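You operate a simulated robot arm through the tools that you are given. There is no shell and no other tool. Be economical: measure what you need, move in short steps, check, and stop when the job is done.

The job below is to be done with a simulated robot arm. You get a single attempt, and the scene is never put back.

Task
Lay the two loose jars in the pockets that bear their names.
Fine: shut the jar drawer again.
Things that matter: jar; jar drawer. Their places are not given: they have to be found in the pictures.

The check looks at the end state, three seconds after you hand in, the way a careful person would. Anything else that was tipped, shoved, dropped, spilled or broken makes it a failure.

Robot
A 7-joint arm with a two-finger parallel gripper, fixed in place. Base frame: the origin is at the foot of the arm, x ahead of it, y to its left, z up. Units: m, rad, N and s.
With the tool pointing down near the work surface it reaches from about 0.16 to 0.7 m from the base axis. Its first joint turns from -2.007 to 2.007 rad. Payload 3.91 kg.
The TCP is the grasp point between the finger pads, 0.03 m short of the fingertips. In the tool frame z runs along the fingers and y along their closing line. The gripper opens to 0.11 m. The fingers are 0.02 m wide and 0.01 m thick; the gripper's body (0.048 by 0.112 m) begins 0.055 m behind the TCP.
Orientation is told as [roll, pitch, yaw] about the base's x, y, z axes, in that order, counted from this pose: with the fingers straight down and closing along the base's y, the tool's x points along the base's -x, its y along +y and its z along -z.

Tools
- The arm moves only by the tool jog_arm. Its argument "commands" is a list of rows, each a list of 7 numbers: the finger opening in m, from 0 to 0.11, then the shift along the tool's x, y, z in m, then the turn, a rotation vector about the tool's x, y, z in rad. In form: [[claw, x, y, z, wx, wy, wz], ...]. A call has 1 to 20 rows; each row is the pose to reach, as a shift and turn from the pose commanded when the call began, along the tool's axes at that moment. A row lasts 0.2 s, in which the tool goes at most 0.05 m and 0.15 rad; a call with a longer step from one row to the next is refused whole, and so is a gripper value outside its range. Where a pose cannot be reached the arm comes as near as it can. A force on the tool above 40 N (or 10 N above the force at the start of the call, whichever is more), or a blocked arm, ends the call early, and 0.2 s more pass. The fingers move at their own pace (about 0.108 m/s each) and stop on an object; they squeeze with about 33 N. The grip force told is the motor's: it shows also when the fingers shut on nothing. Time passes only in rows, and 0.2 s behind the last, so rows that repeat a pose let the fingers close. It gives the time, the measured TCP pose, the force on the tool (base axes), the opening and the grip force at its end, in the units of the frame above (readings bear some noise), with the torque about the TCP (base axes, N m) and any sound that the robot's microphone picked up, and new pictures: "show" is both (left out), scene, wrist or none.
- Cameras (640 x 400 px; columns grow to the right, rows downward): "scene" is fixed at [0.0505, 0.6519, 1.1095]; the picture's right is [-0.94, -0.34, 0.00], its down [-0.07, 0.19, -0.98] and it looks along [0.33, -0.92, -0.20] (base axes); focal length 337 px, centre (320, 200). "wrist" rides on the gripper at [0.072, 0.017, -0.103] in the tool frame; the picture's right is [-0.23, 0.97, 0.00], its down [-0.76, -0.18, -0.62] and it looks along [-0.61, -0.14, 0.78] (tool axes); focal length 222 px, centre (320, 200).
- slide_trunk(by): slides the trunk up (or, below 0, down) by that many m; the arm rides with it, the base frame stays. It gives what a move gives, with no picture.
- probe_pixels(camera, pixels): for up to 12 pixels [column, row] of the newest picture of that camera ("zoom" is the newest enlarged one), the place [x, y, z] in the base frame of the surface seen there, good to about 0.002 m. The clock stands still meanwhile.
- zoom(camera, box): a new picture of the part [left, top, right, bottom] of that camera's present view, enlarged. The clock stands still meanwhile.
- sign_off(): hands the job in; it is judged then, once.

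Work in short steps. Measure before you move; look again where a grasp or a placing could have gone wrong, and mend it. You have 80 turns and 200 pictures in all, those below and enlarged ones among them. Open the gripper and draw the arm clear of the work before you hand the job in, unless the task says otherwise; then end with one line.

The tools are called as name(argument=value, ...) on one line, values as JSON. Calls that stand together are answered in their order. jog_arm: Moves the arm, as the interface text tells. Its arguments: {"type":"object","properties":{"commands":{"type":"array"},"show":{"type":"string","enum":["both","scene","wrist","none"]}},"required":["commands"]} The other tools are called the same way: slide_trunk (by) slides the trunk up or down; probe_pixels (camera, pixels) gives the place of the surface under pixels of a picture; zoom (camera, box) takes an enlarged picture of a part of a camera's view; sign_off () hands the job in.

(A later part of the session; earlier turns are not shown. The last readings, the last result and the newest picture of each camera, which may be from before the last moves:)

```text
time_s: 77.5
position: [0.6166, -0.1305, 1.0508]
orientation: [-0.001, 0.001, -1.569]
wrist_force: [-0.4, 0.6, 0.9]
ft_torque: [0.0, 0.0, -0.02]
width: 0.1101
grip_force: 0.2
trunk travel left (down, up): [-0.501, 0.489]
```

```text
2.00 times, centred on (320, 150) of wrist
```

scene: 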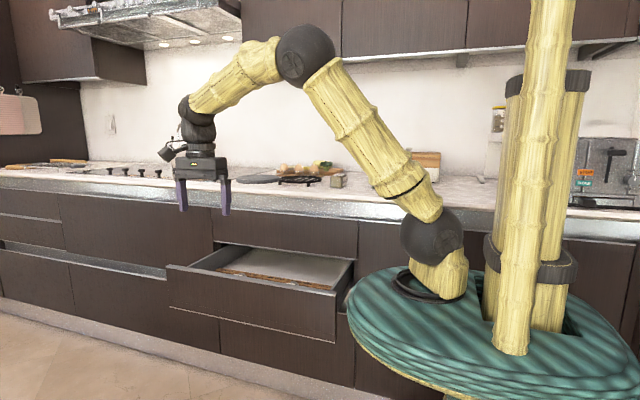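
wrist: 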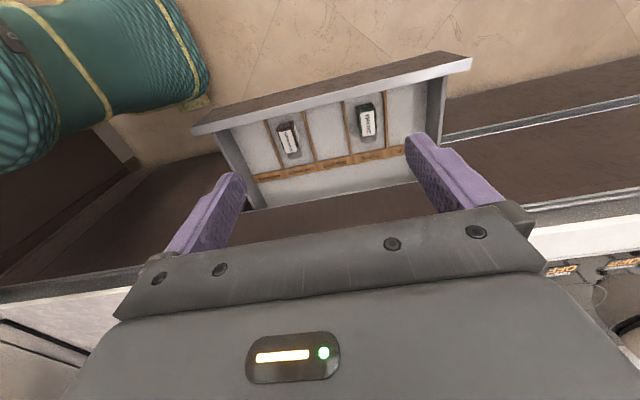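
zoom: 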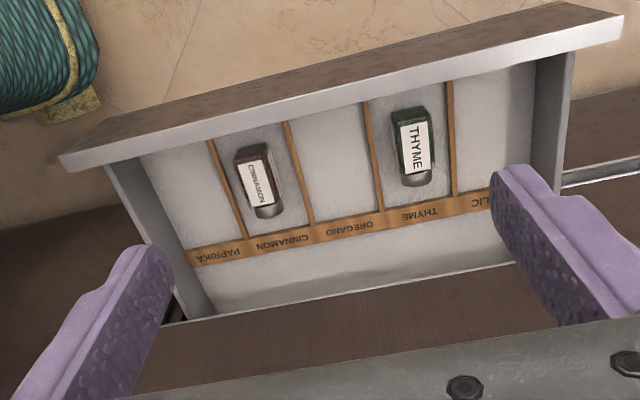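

I probe dividers, floors, the two resident jars, strip and side walls in this enlarged view.

probe_pixels(camera="zoom", pixels=[[287, 130], [310, 218], [366, 105], [381, 205], [449, 90], [455, 190], [340, 165], [490, 130], [535, 110], [355, 228], [480, 203], [540, 80]])

probe_pixels(camera="zoom", pixels=[[412, 145], [395, 145], [432, 140], [405, 112], [416, 178], [260, 180], [252, 150], [268, 212], [330, 115], [340, 225], [500, 70], [330, 260]])

```text
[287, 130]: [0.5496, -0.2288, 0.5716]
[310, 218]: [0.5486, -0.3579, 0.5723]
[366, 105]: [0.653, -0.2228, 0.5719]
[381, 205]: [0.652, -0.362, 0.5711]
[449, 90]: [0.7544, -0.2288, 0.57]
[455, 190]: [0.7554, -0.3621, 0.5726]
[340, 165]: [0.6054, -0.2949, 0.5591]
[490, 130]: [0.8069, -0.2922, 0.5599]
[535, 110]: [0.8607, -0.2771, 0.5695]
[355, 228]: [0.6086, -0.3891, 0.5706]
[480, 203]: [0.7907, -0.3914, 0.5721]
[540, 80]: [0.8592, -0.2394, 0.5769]
```

```text
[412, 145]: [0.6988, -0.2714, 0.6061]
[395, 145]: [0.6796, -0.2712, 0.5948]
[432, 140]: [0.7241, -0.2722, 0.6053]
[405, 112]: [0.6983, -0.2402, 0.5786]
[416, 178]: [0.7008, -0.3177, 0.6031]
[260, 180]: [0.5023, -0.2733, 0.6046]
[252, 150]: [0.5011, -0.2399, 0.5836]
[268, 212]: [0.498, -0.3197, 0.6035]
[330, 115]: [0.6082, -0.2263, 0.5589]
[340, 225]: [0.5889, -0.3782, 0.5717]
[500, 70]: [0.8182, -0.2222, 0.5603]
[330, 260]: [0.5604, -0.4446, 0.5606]
```

Pockets: OREGANO x 0.552–0.650, GARLIC x 0.758–0.858, both y -0.20…-0.37, floor z 0.559; resident jars lie lid to -y, label up. Now I look at the loose jars from above with yaw 0.

jog_arm(commands=[[0.11, -0.0267, -0.0239, -0.0083, 0, 0, -0.131], [0.11, -0.0533, -0.0478, -0.0167, 0, 0, -0.262], [0.11, -0.08, -0.0718, -0.025, 0, 0, -0.393], [0.11, -0.1067, -0.0957, -0.0333, 0, 0, -0.523], [0.11, -0.1333, -0.1196, -0.0417, 0, 0, -0.654], [0.11, -0.16, -0.1435, -0.05, 0, 0, -0.785], [0.11, -0.1867, -0.1674, -0.0583, 0, 0, -0.916], [0.11, -0.2133, -0.1913, -0.0667, 0, 0, -1.047], [0.11, -0.24, -0.2153, -0.075, 0, 0, -1.178], [0.11, -0.2667, -0.2392, -0.0833, 0, 0, -1.309], [0.11, -0.2933, -0.2631, -0.0917, 0, 0, -1.44], [0.11, -0.32, -0.287, -0.1, 0, 0, -1.569]], show="wrist")

zoom(camera="wrist", box=[180, 0, 420, 150])

```text
time_s: 80.1
position: [0.3296, -0.4509, 1.1506]
orientation: [0.002, 0.002, 0.001]
wrist_force: [0.6, 0.5, 0.2]
ft_torque: [-0.01, -0.02, -0.01]
width: 0.1099
grip_force: 0.1
trunk travel left (down, up): [-0.501, 0.489]
```

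wrist: 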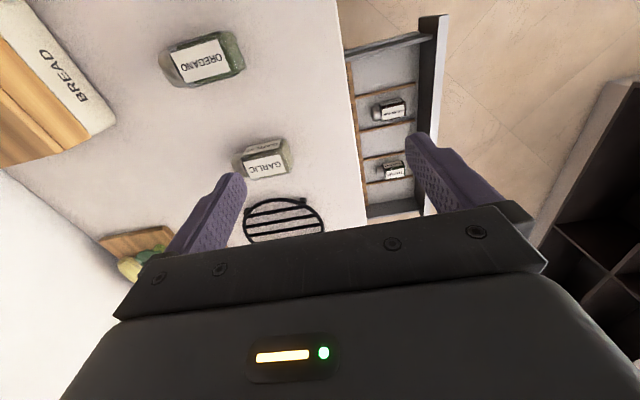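

```text
2.67 times, centred on (300, 75) of wrist
```

zoom: 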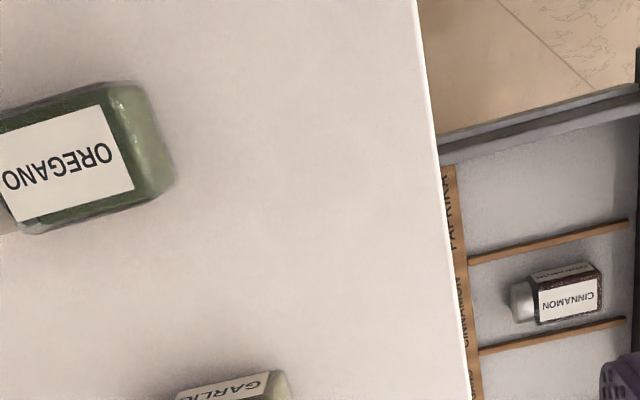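

Both loose jars lie lid toward -y, label up, like the resident ones. I zoom each and probe their outlines.

zoom(camera="wrist", box=[210, 120, 322, 190])

probe_pixels(camera="zoom", pixels=[[205, 195], [215, 300], [420, 180], [430, 270], [315, 240], [460, 200], [160, 200], [150, 250], [195, 320], [300, 130], [445, 120], [140, 220]])

zoom(camera="wrist", box=[145, 20, 257, 90])

probe_pixels(camera="zoom", pixels=[[205, 195], [215, 300], [420, 120], [470, 270], [315, 240], [530, 250], [120, 240], [150, 340], [250, 130], [510, 130], [100, 280], [560, 180]])

```text
5.71 times, centred on (266, 155) of wrist
```

zoom: 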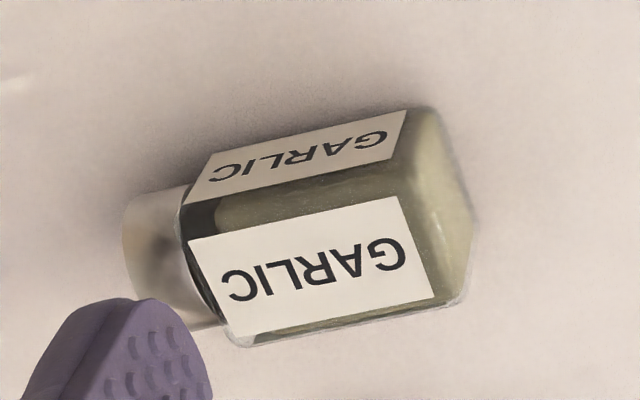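

```text
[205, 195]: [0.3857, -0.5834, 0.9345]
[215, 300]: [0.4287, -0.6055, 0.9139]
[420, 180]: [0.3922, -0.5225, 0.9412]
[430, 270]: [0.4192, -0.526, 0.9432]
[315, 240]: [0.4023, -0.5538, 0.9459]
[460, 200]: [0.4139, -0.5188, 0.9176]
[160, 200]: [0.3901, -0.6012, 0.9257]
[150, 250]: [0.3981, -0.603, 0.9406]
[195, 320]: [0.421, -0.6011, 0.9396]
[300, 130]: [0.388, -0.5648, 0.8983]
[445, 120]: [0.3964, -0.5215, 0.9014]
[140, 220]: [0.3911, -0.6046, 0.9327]
```

```text
5.71 times, centred on (201, 55) of wrist
```

zoom: 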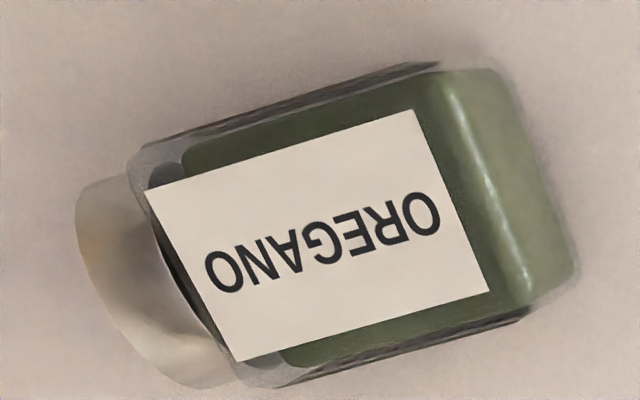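

```text
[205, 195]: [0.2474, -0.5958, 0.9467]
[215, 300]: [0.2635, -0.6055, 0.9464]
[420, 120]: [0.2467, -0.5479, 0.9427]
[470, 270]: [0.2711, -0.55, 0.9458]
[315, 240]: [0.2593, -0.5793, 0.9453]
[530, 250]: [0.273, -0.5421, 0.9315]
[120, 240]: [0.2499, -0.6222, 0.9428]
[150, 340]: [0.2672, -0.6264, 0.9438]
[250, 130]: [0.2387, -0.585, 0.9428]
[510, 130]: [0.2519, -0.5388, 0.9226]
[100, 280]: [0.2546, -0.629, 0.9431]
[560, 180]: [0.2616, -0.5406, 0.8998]
```

I probe the label corners to get each jar's exact axis.

probe_pixels(camera="zoom", pixels=[[155, 197], [410, 115], [482, 287], [240, 355], [200, 140], [400, 75], [300, 372], [500, 320]])

zoom(camera="wrist", box=[210, 120, 322, 190])

probe_pixels(camera="zoom", pixels=[[196, 243], [395, 202], [427, 292], [240, 332], [215, 165], [400, 115], [250, 342], [440, 302], [200, 190], [385, 155]])

```text
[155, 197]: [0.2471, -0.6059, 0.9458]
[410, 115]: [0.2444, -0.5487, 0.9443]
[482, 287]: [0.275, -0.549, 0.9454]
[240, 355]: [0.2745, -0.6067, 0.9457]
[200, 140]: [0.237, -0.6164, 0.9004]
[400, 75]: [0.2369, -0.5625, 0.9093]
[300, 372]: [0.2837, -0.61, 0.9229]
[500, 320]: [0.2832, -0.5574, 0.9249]
```

```text
5.71 times, centred on (266, 155) of wrist
```

zoom: 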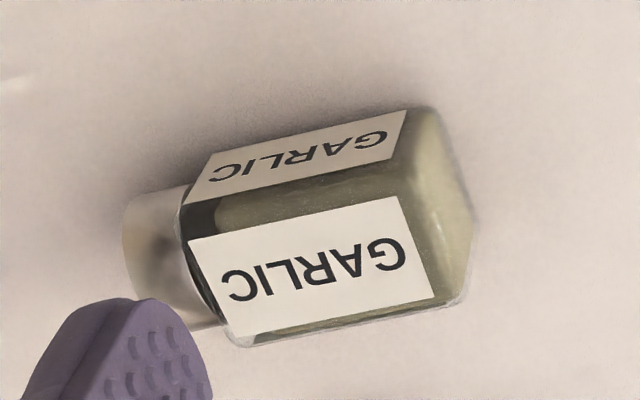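

```text
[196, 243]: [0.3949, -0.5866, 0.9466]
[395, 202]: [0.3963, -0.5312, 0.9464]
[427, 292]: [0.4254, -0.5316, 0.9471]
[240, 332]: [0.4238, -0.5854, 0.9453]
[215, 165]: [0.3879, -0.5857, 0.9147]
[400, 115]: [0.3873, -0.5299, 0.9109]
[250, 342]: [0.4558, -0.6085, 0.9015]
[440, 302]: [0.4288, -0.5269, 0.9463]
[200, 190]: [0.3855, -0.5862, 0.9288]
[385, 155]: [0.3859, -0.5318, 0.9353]
```

Both jars are square to the axes: GARLIC centre (0.410,-0.562), OREGANO centre (0.260,-0.585), length ~0.089 along y, top 0.946. I take OREGANO first, closing along y on its ends; move above it.

jog_arm(commands=[[0.11, 0.018, -0.034, 0.02, 0, 0, 0], [0.11, 0.036, -0.067, 0.04, 0, 0, 0], [0.11, 0.053, -0.1, 0.06, 0, 0, 0], [0.11, 0.0696, -0.1345, 0.09, 0, 0, 0], [0.11, 0.0696, -0.1345, 0.13, 0, 0, 0], [0.11, 0.0696, -0.1345, 0.16, 0, 0, 0]])

zoom(camera="scene", box=[300, 110, 460, 210])

```text
time_s: 81.5
position: [0.2627, -0.5872, 0.9874]
orientation: [-0.002, 0.002, -0.003]
wrist_force: [0.3, -0.3, -0.2]
ft_torque: [0.02, 0.02, 0.02]
width: 0.11
grip_force: 0.1
out of reach, approached as far as the arm can: row 4
trunk travel left (down, up): [-0.501, 0.489]
```

scene: 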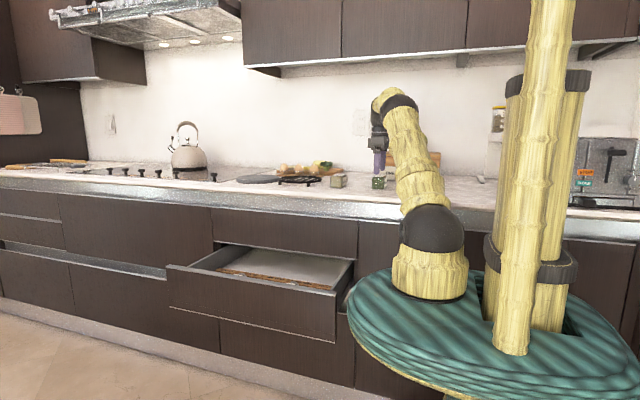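
wrist: 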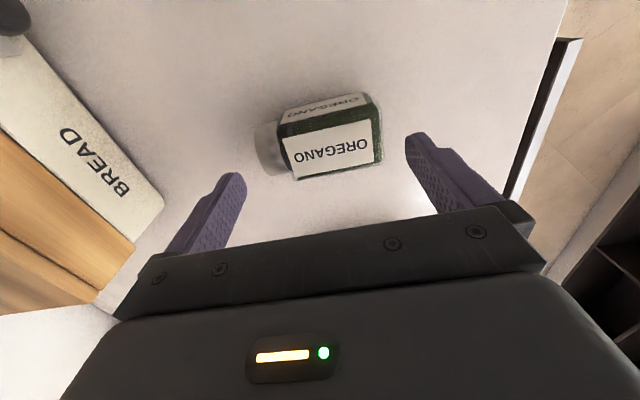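

```text
4.00 times, centred on (380, 160) of scene
```

zoom: 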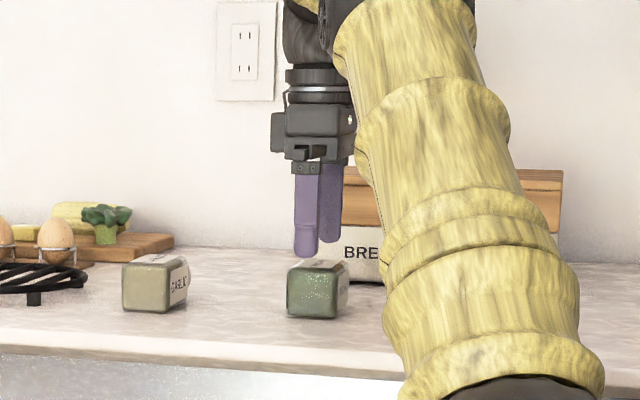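

Aligned: TCP (0.2627,-0.5872). I descend to z≈0.935 with a 2 mm correction and close.

jog_arm(commands=[[0.11, 0.0025, 0.002, 0.018, 0, 0, 0], [0.11, 0.0025, 0.002, 0.036, 0, 0, 0], [0.11, 0.0025, 0.002, 0.052, 0, 0, 0], [0.11, 0.0025, 0.002, 0.052, 0, 0, 0]], show="wrist")

jog_arm(commands=[[0.08, 0, 0, 0, 0, 0, 0], [0.07, 0, 0, 0, 0, 0, 0], [0.06, 0, 0, 0, 0, 0, 0], [0.06, 0, 0, 0, 0, 0, 0]])

```text
time_s: 82.5
position: [0.2597, -0.5834, 0.9361]
orientation: [0.002, 0.002, -0.001]
wrist_force: [0.3, -0.2, -0.7]
ft_torque: [0.03, -0.01, 0.02]
width: 0.1099
grip_force: 0.0
trunk travel left (down, up): [-0.501, 0.489]
```

wrist: 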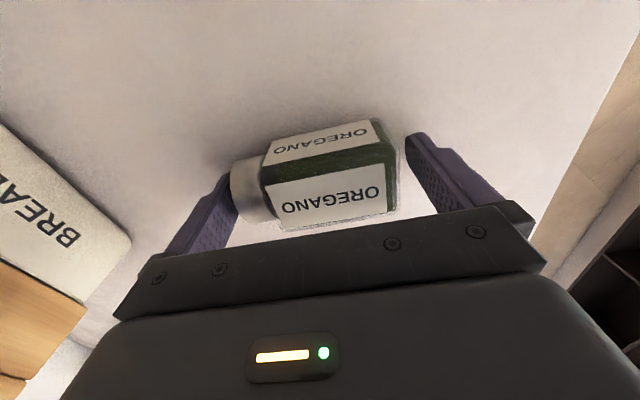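

```text
time_s: 83.5
position: [0.2598, -0.5844, 0.9354]
orientation: [0.001, 0.001, -0.001]
wrist_force: [0.1, -0.1, 0.2]
ft_torque: [-0.03, 0.01, 0.02]
width: 0.0917
grip_force: 32.6
trunk travel left (down, up): [-0.501, 0.489]
```

scene: 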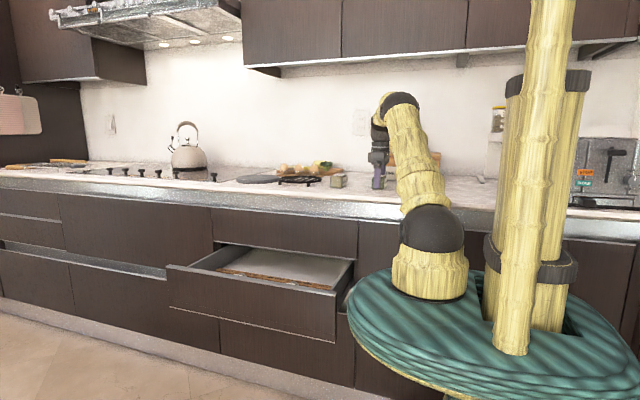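
wrist: 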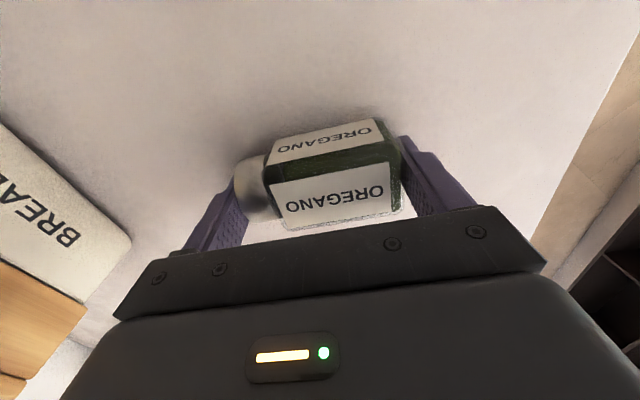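

Gripped (width 0.0917). I lift, and carry it over to above the OREGANO pocket, keeping high.

jog_arm(commands=[[0.06, 0, 0, -0.025, 0, 0, 0], [0.06, 0, 0.01, -0.05, 0, 0, 0], [0.06, 0, 0.045, -0.06, 0, 0, 0], [0.06, 0, 0.085, -0.065, 0, 0, 0], [0.06, 0, 0.125, -0.065, 0, 0, 0], [0.06, -0.02, 0.165, -0.065, 0, 0, 0], [0.06, -0.05, 0.2, -0.065, 0, 0, 0], [0.06, -0.085, 0.23, -0.065, 0, 0, 0], [0.06, -0.12, 0.26, -0.065, 0, 0, 0], [0.06, -0.16, 0.28, -0.065, 0, 0, 0], [0.06, -0.2, 0.296, -0.065, 0, 0, 0], [0.06, -0.245, 0.3, -0.065, 0, 0, 0], [0.06, -0.29, 0.3, -0.065, 0, 0, 0], [0.06, -0.335, 0.3, -0.065, 0, 0, 0], [0.06, -0.341, 0.3, -0.065, 0, 0, 0]])

```text
time_s: 86.7
position: [0.5996, -0.2826, 1.0006]
orientation: [0.001, 0.003, -0.001]
wrist_force: [0.0, -0.4, -1.4]
ft_torque: [-0.01, -0.03, 0.03]
width: 0.0915
grip_force: 32.8
trunk travel left (down, up): [-0.501, 0.489]
```

scene: 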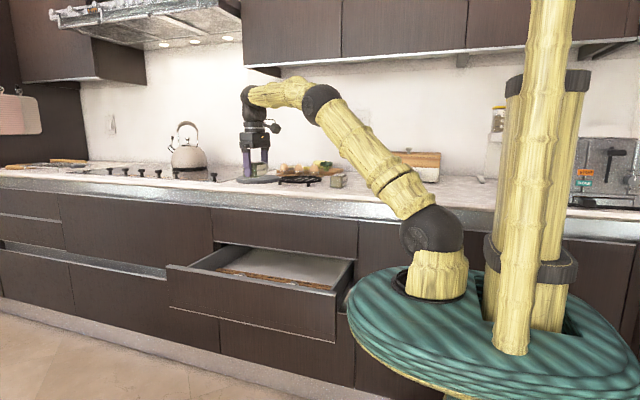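
wrist: 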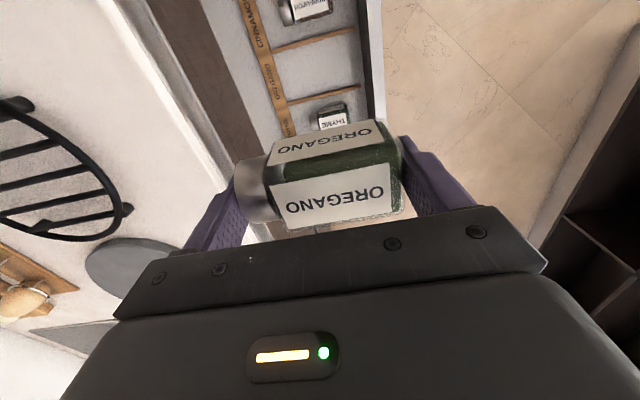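

Jar is secure above the pocket (0.600,-0.283). I lower the trunk 0.3 m and check the alignment just above the drawer.

slide_trunk(by=-0.3)

jog_arm(commands=[[0.06, 0, 0, 0.02, 0, 0, 0], [0.06, 0, 0, 0.04, 0, 0, 0]])

zoom(camera="scene", box=[170, 180, 370, 305])

```text
time_s: 89.7
position: [0.6003, -0.283, 0.7009]
orientation: [0.0, 0.002, -0.002]
wrist_force: [0.3, 0.0, -1.2]
ft_torque: [0.03, 0.02, -0.02]
width: 0.0916
grip_force: 32.8
trunk travel left (down, up): [-0.201, 0.789]
```

```text
time_s: 90.3
position: [0.6005, -0.283, 0.6589]
orientation: [0.0, 0.003, -0.002]
wrist_force: [0.1, 0.7, -1.0]
ft_torque: [-0.02, 0.03, 0.01]
width: 0.0916
grip_force: 32.6
trunk travel left (down, up): [-0.201, 0.789]
```

scene: 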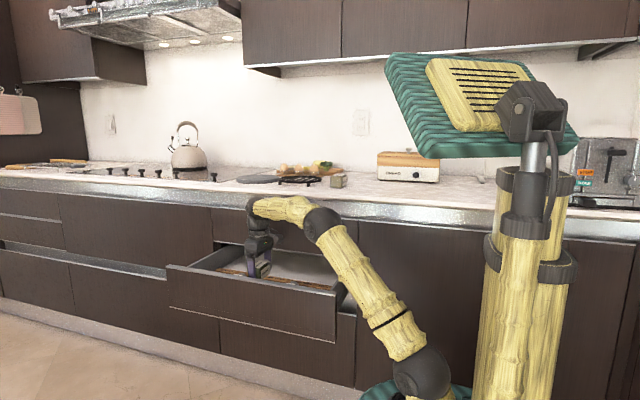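
wrist: 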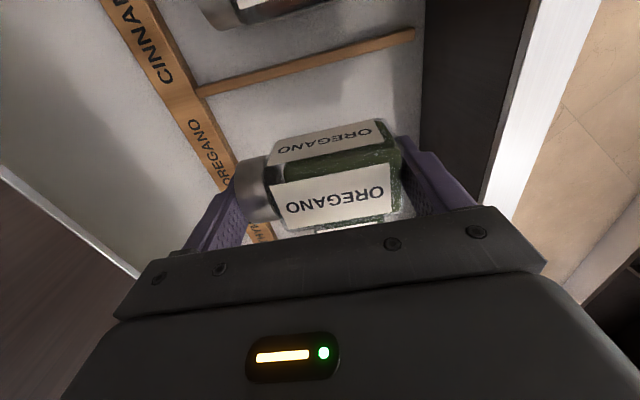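

```text
3.20 times, centred on (270, 242) of scene
```

zoom: 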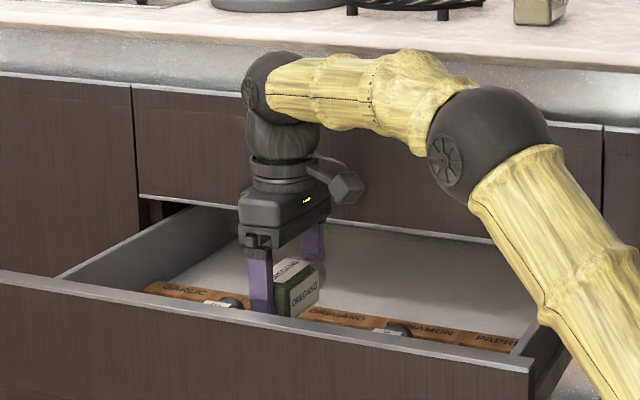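

It's over the OREGANO pocket. The upper arm passes near the drawer's corner, so I probe there before descending the last 0.063 m.

probe_pixels(camera="zoom", pixels=[[530, 280], [500, 220], [545, 325], [525, 365], [430, 130], [150, 285], [300, 325], [560, 340]])

```text
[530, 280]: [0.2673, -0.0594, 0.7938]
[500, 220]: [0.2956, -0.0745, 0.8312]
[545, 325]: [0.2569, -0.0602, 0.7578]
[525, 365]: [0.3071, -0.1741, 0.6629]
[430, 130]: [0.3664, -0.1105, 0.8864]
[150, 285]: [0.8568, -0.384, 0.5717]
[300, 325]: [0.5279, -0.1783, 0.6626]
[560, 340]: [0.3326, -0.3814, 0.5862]
```

Clear. Descend to TCP z≈0.597 gently.

jog_arm(commands=[[0.06, 0, 0, 0.02, 0, 0, 0], [0.06, 0, 0, 0.04, 0, 0, 0], [0.06, 0, 0, 0.055, 0, 0, 0], [0.06, 0, 0, 0.061, 0, 0, 0], [0.06, 0, 0, 0.0625, 0, 0, 0]], show="wrist")

```text
time_s: 91.5
position: [0.599, -0.2837, 0.5974]
orientation: [0.0, 0.002, -0.002]
wrist_force: [-0.7, 0.5, -0.8]
ft_torque: [-0.02, 0.01, -0.01]
width: 0.0916
grip_force: 33.4
trunk travel left (down, up): [-0.201, 0.789]
```

wrist: 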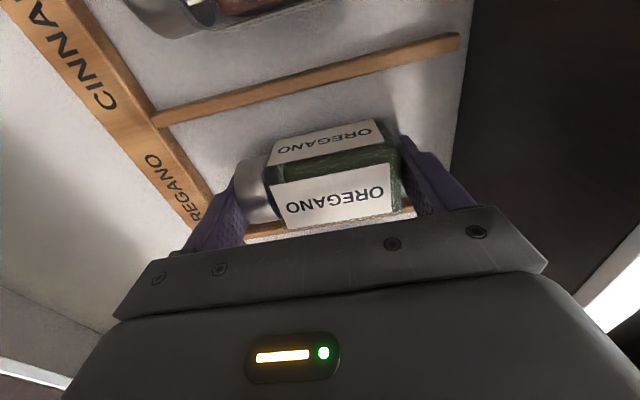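

Still carrying the ~1 N weight; I lower 1.5 mm more and open, then rise.

jog_arm(commands=[[0.06, 0, 0, 0.0015, 0, 0, 0], [0.095, 0, 0, 0.0015, 0, 0, 0], [0.105, 0, 0, 0.0015, 0, 0, 0], [0.11, 0, 0, 0.0015, 0, 0, 0], [0.11, 0, 0, -0.01, 0, 0, 0], [0.11, 0, 0, -0.03, 0, 0, 0], [0.11, 0, 0, -0.06, 0, 0, 0], [0.11, 0, 0, -0.1, 0, 0, 0], [0.11, 0, 0, -0.14, 0, 0, 0]])

```text
time_s: 93.5
position: [0.5974, -0.284, 0.7397]
orientation: [0.002, 0.003, -0.002]
wrist_force: [0.3, 0.7, 0.3]
ft_torque: [0.0, 0.03, 0.0]
width: 0.1099
grip_force: 0.1
trunk travel left (down, up): [-0.201, 0.789]
```

scene: 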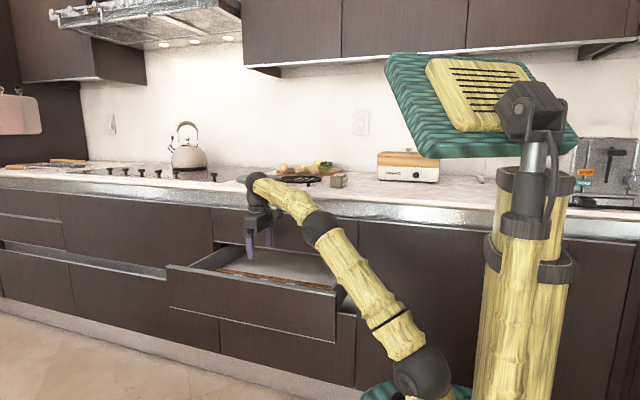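
wrist: 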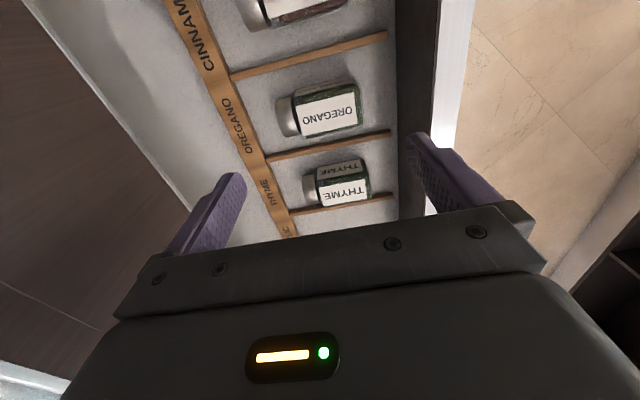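

OREGANO lies in its pocket. Now I test the reach to the far GARLIC pocket with the empty gripper leaning out 0.5 rad, at z≈0.71.

jog_arm(commands=[[0.11, -0.03, 0.003, 0, 0, -0.1, 0], [0.11, -0.06, 0.006, 0, 0, -0.2, 0], [0.11, -0.095, 0.009, 0, 0, -0.3, 0], [0.11, -0.13, 0.012, 0, 0, -0.4, 0], [0.11, -0.16, 0.014, 0.015, 0, -0.5, 0], [0.11, -0.188, 0.014, 0.03, 0, -0.5, 0]])

```text
time_s: 94.9
position: [0.756, -0.258, 0.6962]
orientation: [0.001, -0.498, -0.002]
wrist_force: [-0.1, 0.3, 0.1]
ft_torque: [-0.01, 0.04, -0.01]
width: 0.11
grip_force: 0.1
out of reach, approached as far as the arm can: row 3, 4, 5, 6
trunk travel left (down, up): [-0.201, 0.789]
```

scene: 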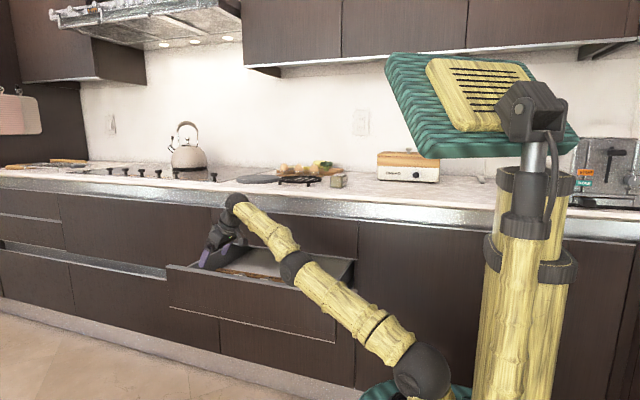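
wrist: 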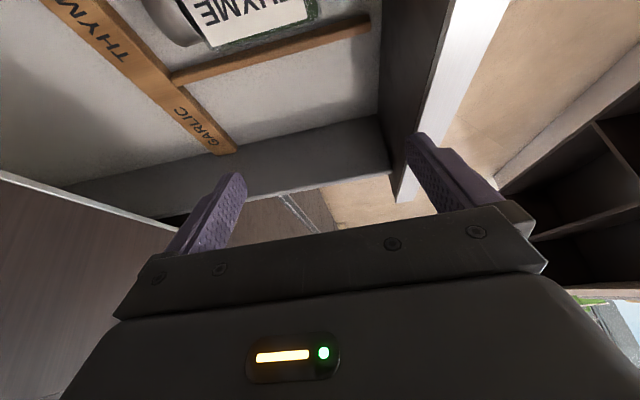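

Nearly: it stops at (0.756,-0.258,0.696). Lower and leaning 0.65 rad it should reach x≈0.785; I test that at z≈0.64, still above the dividers.

jog_arm(commands=[[0.11, 0.0005, -0.004, 0.02, 0, -0.05, 0], [0.11, 0.001, -0.007, 0.042, 0, -0.1, 0], [0.11, 0.0013, -0.01, 0.063, 0, -0.15, 0], [0.11, 0.0013, -0.01, 0.063, 0, -0.15, 0]])

zoom(camera="scene", box=[150, 180, 350, 305])

```text
time_s: 96.1
position: [0.7968, -0.2668, 0.6837]
orientation: [-0.032, -0.694, 0.027]
wrist_force: [0.4, -0.1, -0.2]
ft_torque: [-0.05, -0.01, -0.02]
width: 0.1101
grip_force: 0.2
out of reach, approached as far as the arm can: row 1, 2, 3, 4
trunk travel left (down, up): [-0.201, 0.789]
stopped in row 4: the arm was blocked; the commanded pose is now the measured one
```

scene: 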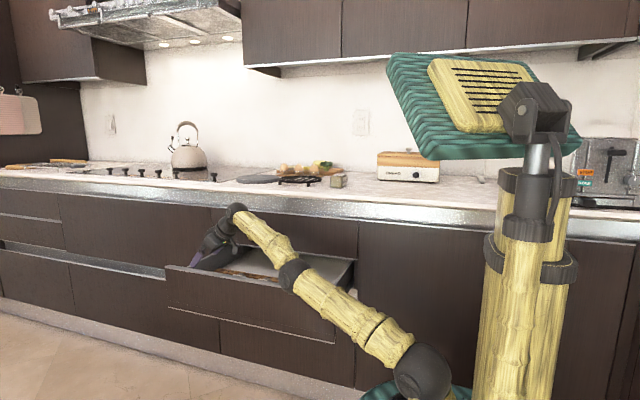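
wrist: 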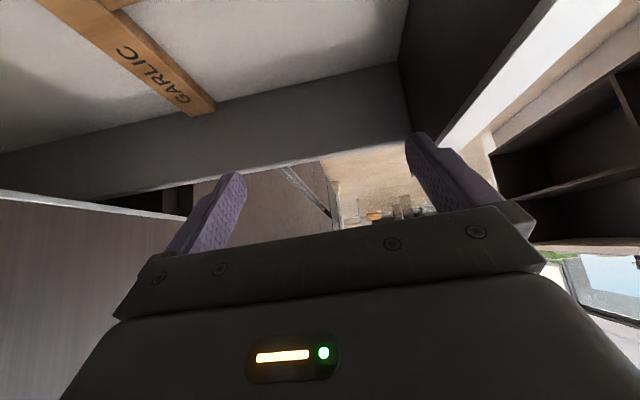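

```text
3.20 times, centred on (250, 242) of scene
```

zoom: 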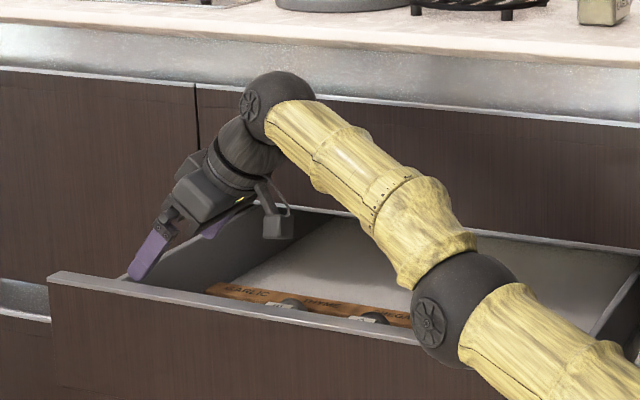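

It reaches x≈0.797 but was blocked at z 0.684; I probe elbow and forearm heights against the drawer front's edge (z 0.663).

probe_pixels(camera="zoom", pixels=[[430, 330], [460, 300], [400, 270], [440, 350], [330, 200], [275, 230], [500, 330], [60, 283], [340, 335], [420, 215], [375, 245], [265, 100]])

```text
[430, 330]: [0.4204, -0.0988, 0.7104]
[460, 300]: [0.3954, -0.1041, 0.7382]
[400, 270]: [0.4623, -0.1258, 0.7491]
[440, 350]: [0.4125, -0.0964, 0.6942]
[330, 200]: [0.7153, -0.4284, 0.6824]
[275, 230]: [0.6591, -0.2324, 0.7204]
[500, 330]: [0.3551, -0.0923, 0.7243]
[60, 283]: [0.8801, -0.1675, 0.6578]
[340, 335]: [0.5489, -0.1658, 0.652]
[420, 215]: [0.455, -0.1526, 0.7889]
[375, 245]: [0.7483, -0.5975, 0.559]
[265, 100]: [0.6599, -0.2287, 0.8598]
```

The elbow ball is resting at the drawer front's top edge. I raise the trunk 0.15 m to get the elbow up, then lower the hand again for the test.

slide_trunk(by=0.16)

jog_arm(commands=[[0.11, 0.026, 0, 0.028, -0.002, 0.009, 0.008], [0.11, 0.053, 0, 0.057, -0.004, 0.018, 0.016], [0.11, 0.08, 0, 0.086, -0.005, 0.026, 0.025], [0.11, 0.107, 0, 0.115, -0.006, 0.035, 0.033], [0.11, 0.135, 0, 0.148, -0.007, 0.044, 0.041]])

zoom(camera="scene", box=[150, 180, 350, 305])

```text
time_s: 98.0
position: [0.8, -0.271, 0.8316]
orientation: [-0.018, -0.675, 0.012]
wrist_force: [0.0, 0.3, 0.3]
ft_torque: [0.01, 0.01, 0.02]
width: 0.1099
grip_force: 0.0
trunk travel left (down, up): [-0.361, 0.629]
```

```text
time_s: 99.2
position: [0.8205, -0.2891, 0.6343]
orientation: [0.022, -0.632, -0.038]
wrist_force: [-0.5, -0.2, -0.1]
ft_torque: [0.0, 0.02, 0.0]
width: 0.11
grip_force: 0.1
out of reach, approached as far as the arm can: row 1, 2, 3, 4, 5
trunk travel left (down, up): [-0.361, 0.629]
```

scene: 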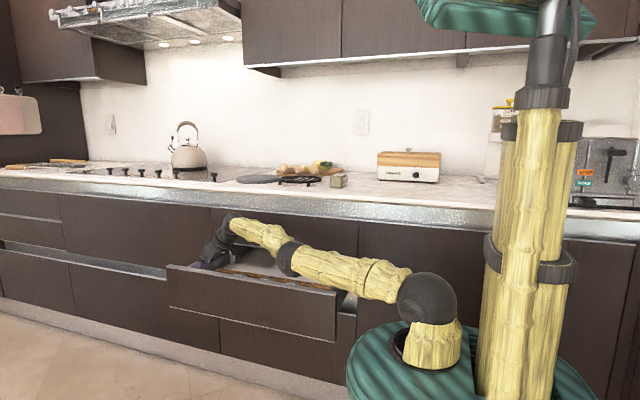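
wrist: 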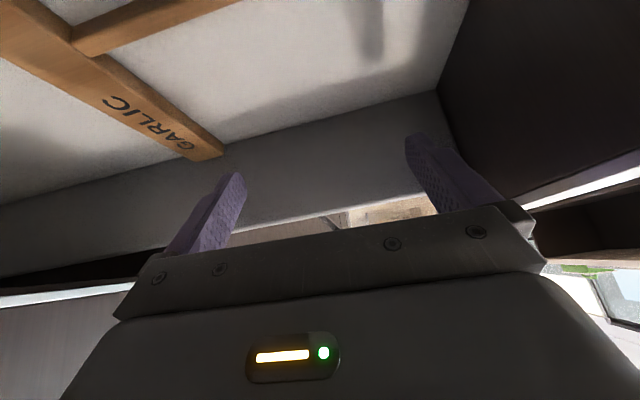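

```text
3.20 times, centred on (250, 242) of scene
```

zoom: 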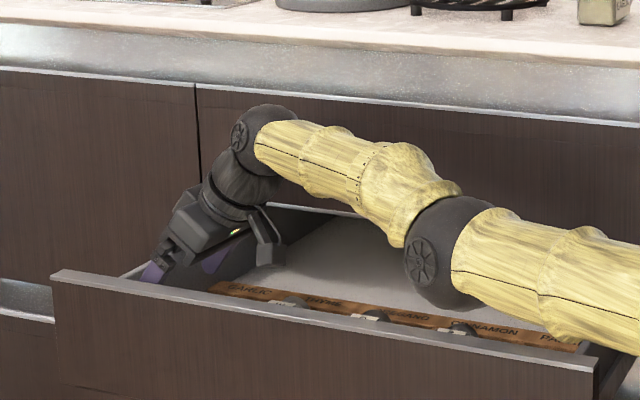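

With the trunk higher it reaches (0.82,-0.289,0.634). I probe the elbow's clearance over the drawer's contents.

probe_pixels(camera="zoom", pixels=[[420, 262], [440, 300], [470, 290], [400, 235], [450, 340], [270, 255], [255, 215], [100, 280]])

```text
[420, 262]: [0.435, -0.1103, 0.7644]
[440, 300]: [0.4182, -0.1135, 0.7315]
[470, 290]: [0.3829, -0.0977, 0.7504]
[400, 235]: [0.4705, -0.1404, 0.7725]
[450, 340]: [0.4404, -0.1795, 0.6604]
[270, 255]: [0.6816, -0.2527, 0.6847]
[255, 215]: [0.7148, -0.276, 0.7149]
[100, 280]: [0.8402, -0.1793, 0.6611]
```

Elbow bottom ~0.715 and camera ~0.68: enough room, so this trunk level works for placing. I rise straight out by the trunk and go over to above the GARLIC jar.

slide_trunk(by=0.33)

jog_arm(commands=[[0.11, -0.0295, 0, -0.0403, 0, 0, 0], [0.11, -0.059, 0, -0.0807, 0, 0, 0], [0.11, -0.028, -0.025, -0.1033, -0.0005, 0.003, -0.004], [0.11, 0.0026, -0.05, -0.126, -0.001, 0.006, -0.008], [0.11, 0.0335, -0.0745, -0.1484, -0.0014, 0.009, -0.012], [0.11, 0.0643, -0.0993, -0.171, -0.002, 0.012, -0.016], [0.11, 0.095, -0.124, -0.1936, -0.0023, 0.015, -0.02], [0.11, 0.126, -0.149, -0.2161, -0.0027, 0.018, -0.024], [0.11, 0.157, -0.1737, -0.2387, -0.0032, 0.021, -0.028], [0.11, 0.188, -0.1985, -0.2613, -0.0036, 0.024, -0.032], [0.11, 0.2185, -0.2234, -0.2839, -0.004, 0.027, -0.036], [0.11, 0.2493, -0.248, -0.3064, -0.0045, 0.03, -0.04], [0.11, 0.28, -0.273, -0.329, -0.005, 0.032, -0.044]])

```text
time_s: 102.4
position: [0.8207, -0.2893, 0.9649]
orientation: [0.022, -0.632, -0.039]
wrist_force: [-0.2, 0.8, -0.6]
ft_torque: [-0.02, -0.01, 0.0]
width: 0.1099
grip_force: 0.1
trunk travel left (down, up): [-0.691, 0.299]
```

```text
time_s: 105.2
position: [0.4224, -0.6418, 1.0732]
orientation: [-0.001, -0.603, 0.016]
wrist_force: [0.9, 0.1, -0.2]
ft_torque: [0.02, -0.01, 0.0]
width: 0.1101
grip_force: 0.0
out of reach, approached as far as the arm can: row 2, 3, 4, 5, 6, 7, 8, 9, 10, 11, 12, 13
trunk travel left (down, up): [-0.691, 0.299]
```

scene: 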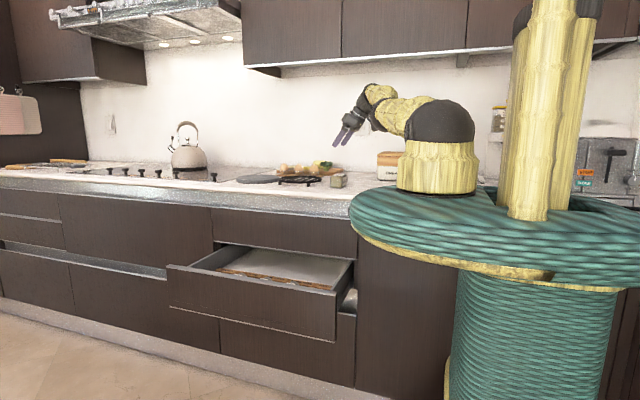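
wrist: 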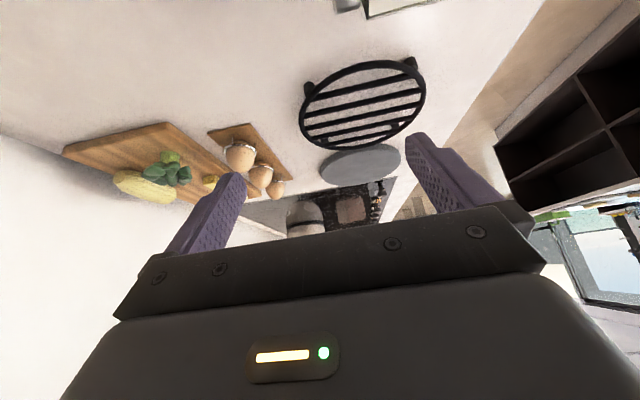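

The pose came out at (0.422,-0.642,1.073), off by 0.08 in y owing to the reach limit. I move back toward the base and re-read.

jog_arm(commands=[[0.11, 0.026, 0.027, -0.01, 0, 0, 0], [0.11, 0.052, 0.054, -0.02, 0, 0, 0], [0.11, 0.077, 0.08, -0.029, 0, 0, 0], [0.11, 0.077, 0.08, -0.029, 0, 0, 0]])

```text
time_s: 106.2
position: [0.3713, -0.658, 1.0738]
orientation: [-0.002, -0.603, 0.013]
wrist_force: [-0.3, 0.6, -0.6]
ft_torque: [-0.02, -0.01, 0.01]
width: 0.1101
grip_force: 0.0
out of reach, approached as far as the arm can: row 1, 2, 3, 4
trunk travel left (down, up): [-0.691, 0.299]
```

scene: 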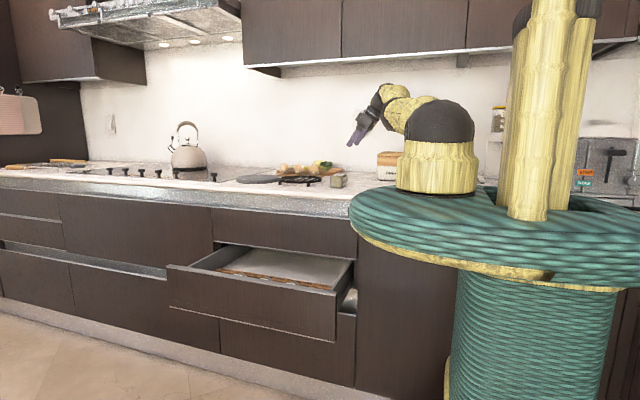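
wrist: 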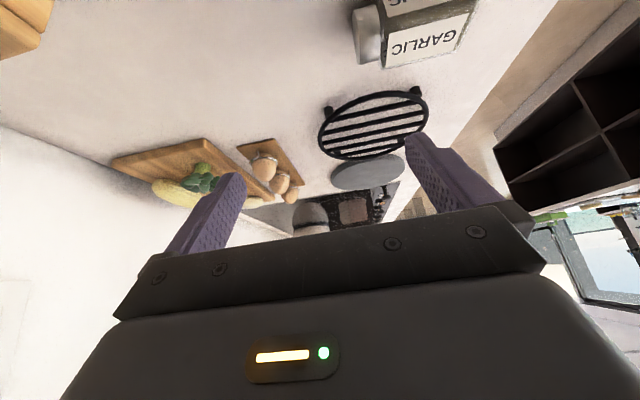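

The arm is stretched straight and stuck at that singular stretch. I turn the gripper back toward vertical, which should let the elbow bend again.

jog_arm(commands=[[0.11, 0, 0, 0, 0, 0.1, 0], [0.11, 0, 0, 0, 0, 0.2, 0], [0.11, 0, 0, 0, 0, 0.3, 0], [0.11, 0, 0, 0, 0, 0.4, 0], [0.11, 0, 0, 0, 0, 0.5, 0], [0.11, 0, 0, 0, 0, 0.6, 0], [0.11, 0, 0, 0, 0, 0.6, 0]])

```text
time_s: 107.8
position: [0.3581, -0.6142, 1.0694]
orientation: [-0.005, 0.0, 0.012]
wrist_force: [0.0, -0.1, -0.5]
ft_torque: [-0.02, 0.01, -0.02]
width: 0.1101
grip_force: 0.0
out of reach, approached as far as the arm can: row 1, 2, 3, 4, 5, 6, 7
trunk travel left (down, up): [-0.691, 0.299]
```

scene: 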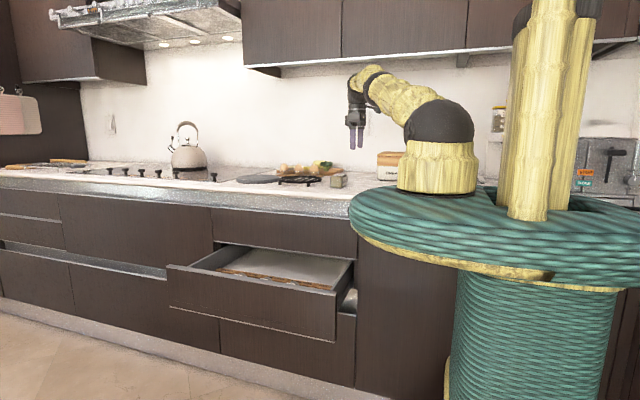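
wrist: 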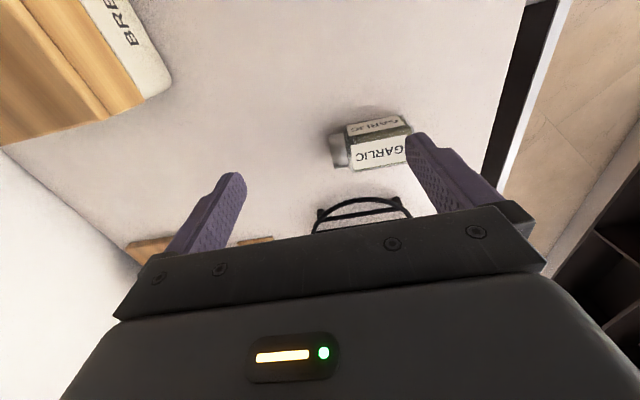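

Still at the stretch limit (radius 0.71). I command inward along +y.

jog_arm(commands=[[0.11, 0.0, 0.04, 0, 0, 0, 0], [0.11, 0.0, 0.08, 0, 0, 0, 0], [0.11, 0.0, 0.12, 0, 0, 0, 0], [0.11, 0.0, 0.16, 0, 0, 0, 0], [0.11, 0, 0.2, 0, 0, 0, 0]])

```text
time_s: 109.0
position: [0.3518, -0.4133, 1.0686]
orientation: [-0.003, 0.0, 0.013]
wrist_force: [-0.9, 0.2, -0.4]
ft_torque: [-0.01, -0.04, 0.03]
width: 0.1099
grip_force: 0.1
trunk travel left (down, up): [-0.691, 0.299]
```

scene: 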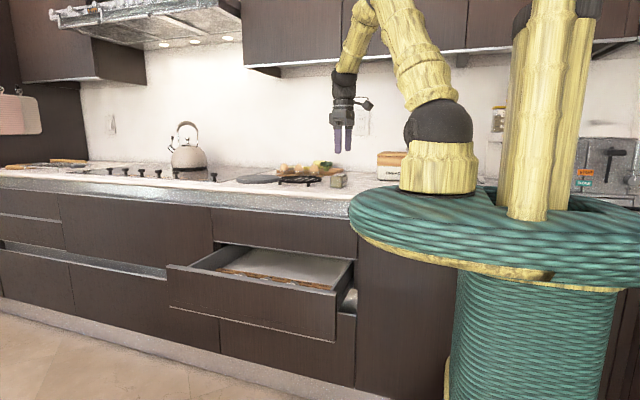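
wrist: 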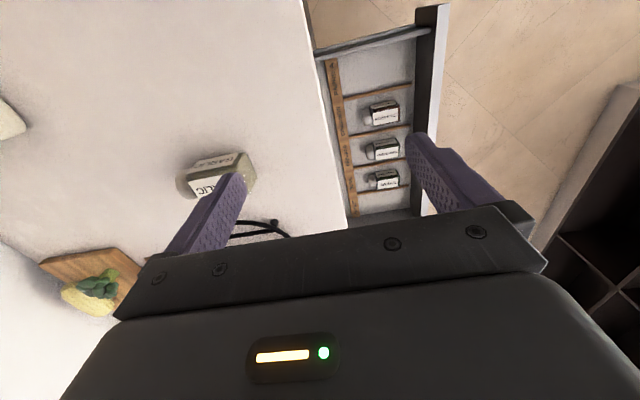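

Freed; the drawer shows CINNAMON, OREGANO, THYME in place. I go above GARLIC with a 0.55 rad lean (closing along y).

jog_arm(commands=[[0.11, -0.01, -0.03, 0.005, 0, -0.11, 0.003], [0.11, -0.02, -0.06, 0.01, 0, -0.22, 0.006], [0.11, -0.03, -0.09, 0.015, 0, -0.33, 0.009], [0.11, -0.04, -0.12, 0.02, 0, -0.44, 0.013], [0.11, -0.0508, -0.148, 0.03, 0, -0.55, 0.013], [0.11, -0.0508, -0.148, 0.05, 0, -0.55, 0.013]])

zoom(camera="scene", box=[280, 110, 440, 210])

```text
time_s: 110.4
position: [0.4063, -0.5621, 1.0216]
orientation: [0.0, -0.55, -0.001]
wrist_force: [0.3, 0.0, 0.0]
ft_torque: [-0.01, 0.03, 0.0]
width: 0.11
grip_force: 0.1
trunk travel left (down, up): [-0.691, 0.299]
```

scene: 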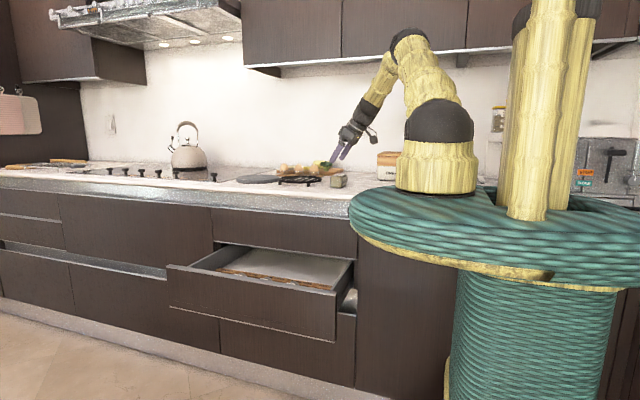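
wrist: 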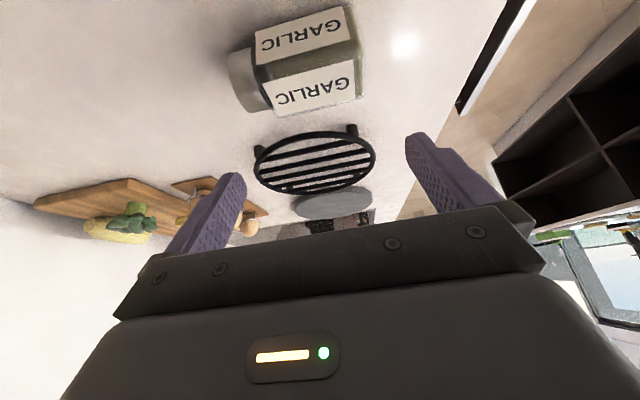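

```text
4.00 times, centred on (360, 160) of scene
```

zoom: 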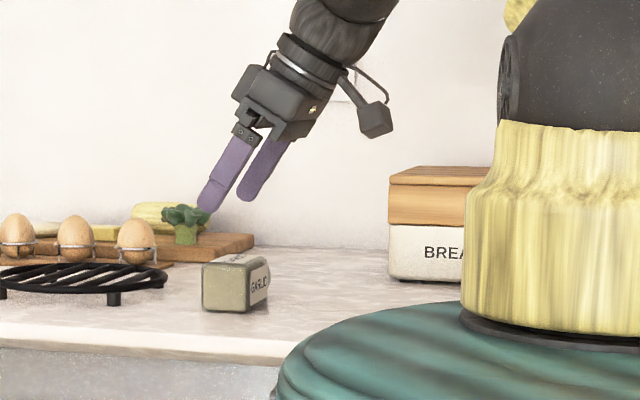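

Aligned at y -0.562. I descend to (0.4026,-0.562,0.935) and look before closing.

jog_arm(commands=[[0.11, 0.016, 0, 0.024, 0, 0, 0], [0.11, 0.032, 0, 0.048, 0, 0, 0], [0.11, 0.042, 0, 0.062, 0, 0, 0], [0.11, 0.0485, 0, 0.0719, 0, 0, 0], [0.11, 0.0485, 0, 0.0719, 0, 0, 0]])

zoom(camera="scene", box=[280, 120, 424, 210])

```text
time_s: 111.6
position: [0.4055, -0.5612, 0.9349]
orientation: [0.0, -0.552, -0.001]
wrist_force: [0.5, -0.7, -0.2]
ft_torque: [-0.01, -0.04, 0.04]
width: 0.1098
grip_force: 0.0
trunk travel left (down, up): [-0.691, 0.299]
```

scene: 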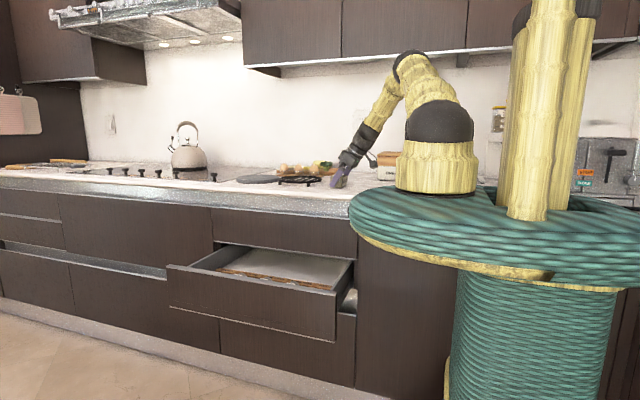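
wrist: 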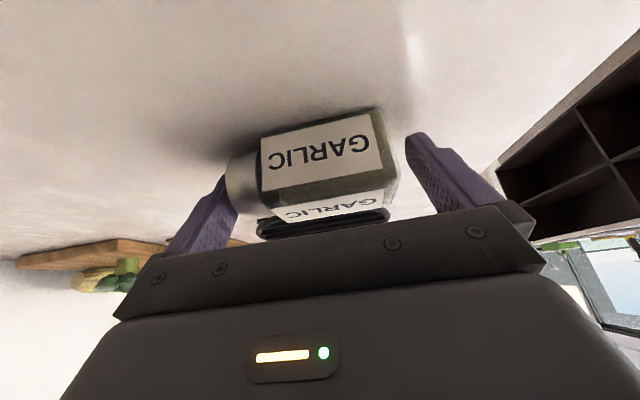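

```text
4.44 times, centred on (352, 165) of scene
```

zoom: 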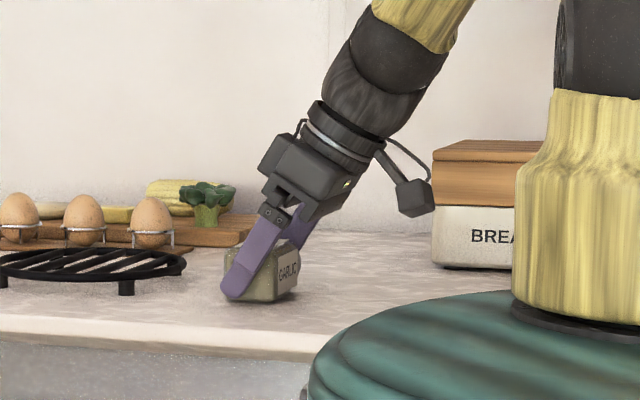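

Fingers straddle the jar's ends well. I close.

jog_arm(commands=[[0.11, 0.002, 0, -0.0012, 0, 0, 0], [0.08, 0.002, 0, -0.0012, 0, 0, 0], [0.06, 0.002, 0, -0.0012, 0, 0, 0], [0.06, 0.002, 0, -0.0012, 0, 0, 0], [0.06, 0.002, 0, -0.0012, 0, 0, 0], [0.06, -0.008, 0, -0.018, 0, 0, 0], [0.06, -0.02, 0, -0.035, 0, 0, 0]])

zoom(camera="scene", box=[280, 120, 424, 210])

```text
time_s: 113.2
position: [0.4016, -0.562, 0.9754]
orientation: [0.0, -0.551, 0.0]
wrist_force: [-0.8, 0.7, -0.7]
ft_torque: [-0.06, 0.03, -0.04]
width: 0.0915
grip_force: 32.8
trunk travel left (down, up): [-0.691, 0.299]
```

scene: 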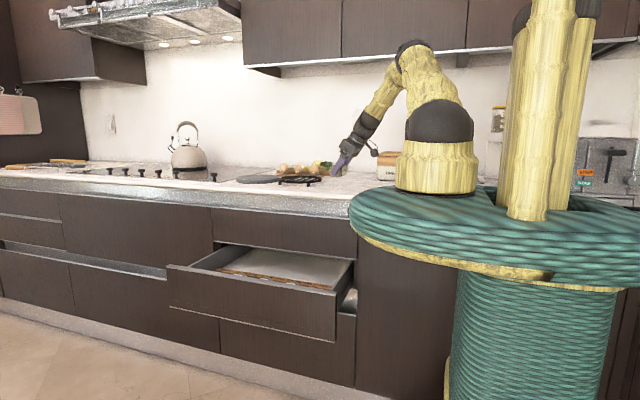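
wrist: 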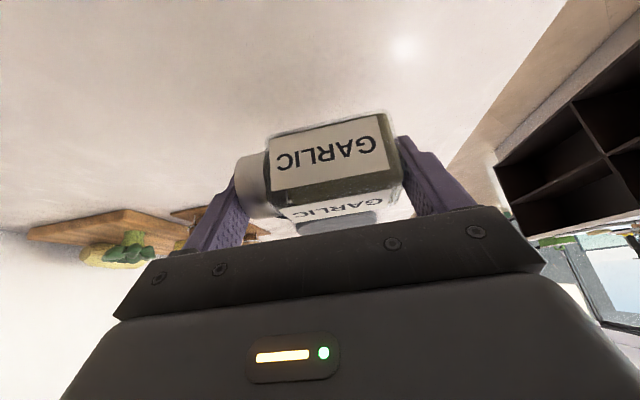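

```text
4.44 times, centred on (352, 165) of scene
```

zoom: 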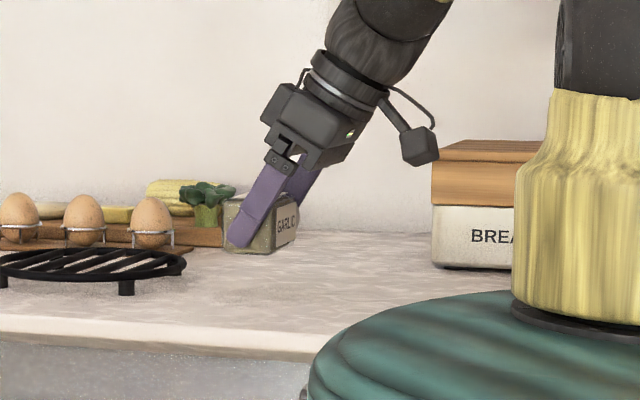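

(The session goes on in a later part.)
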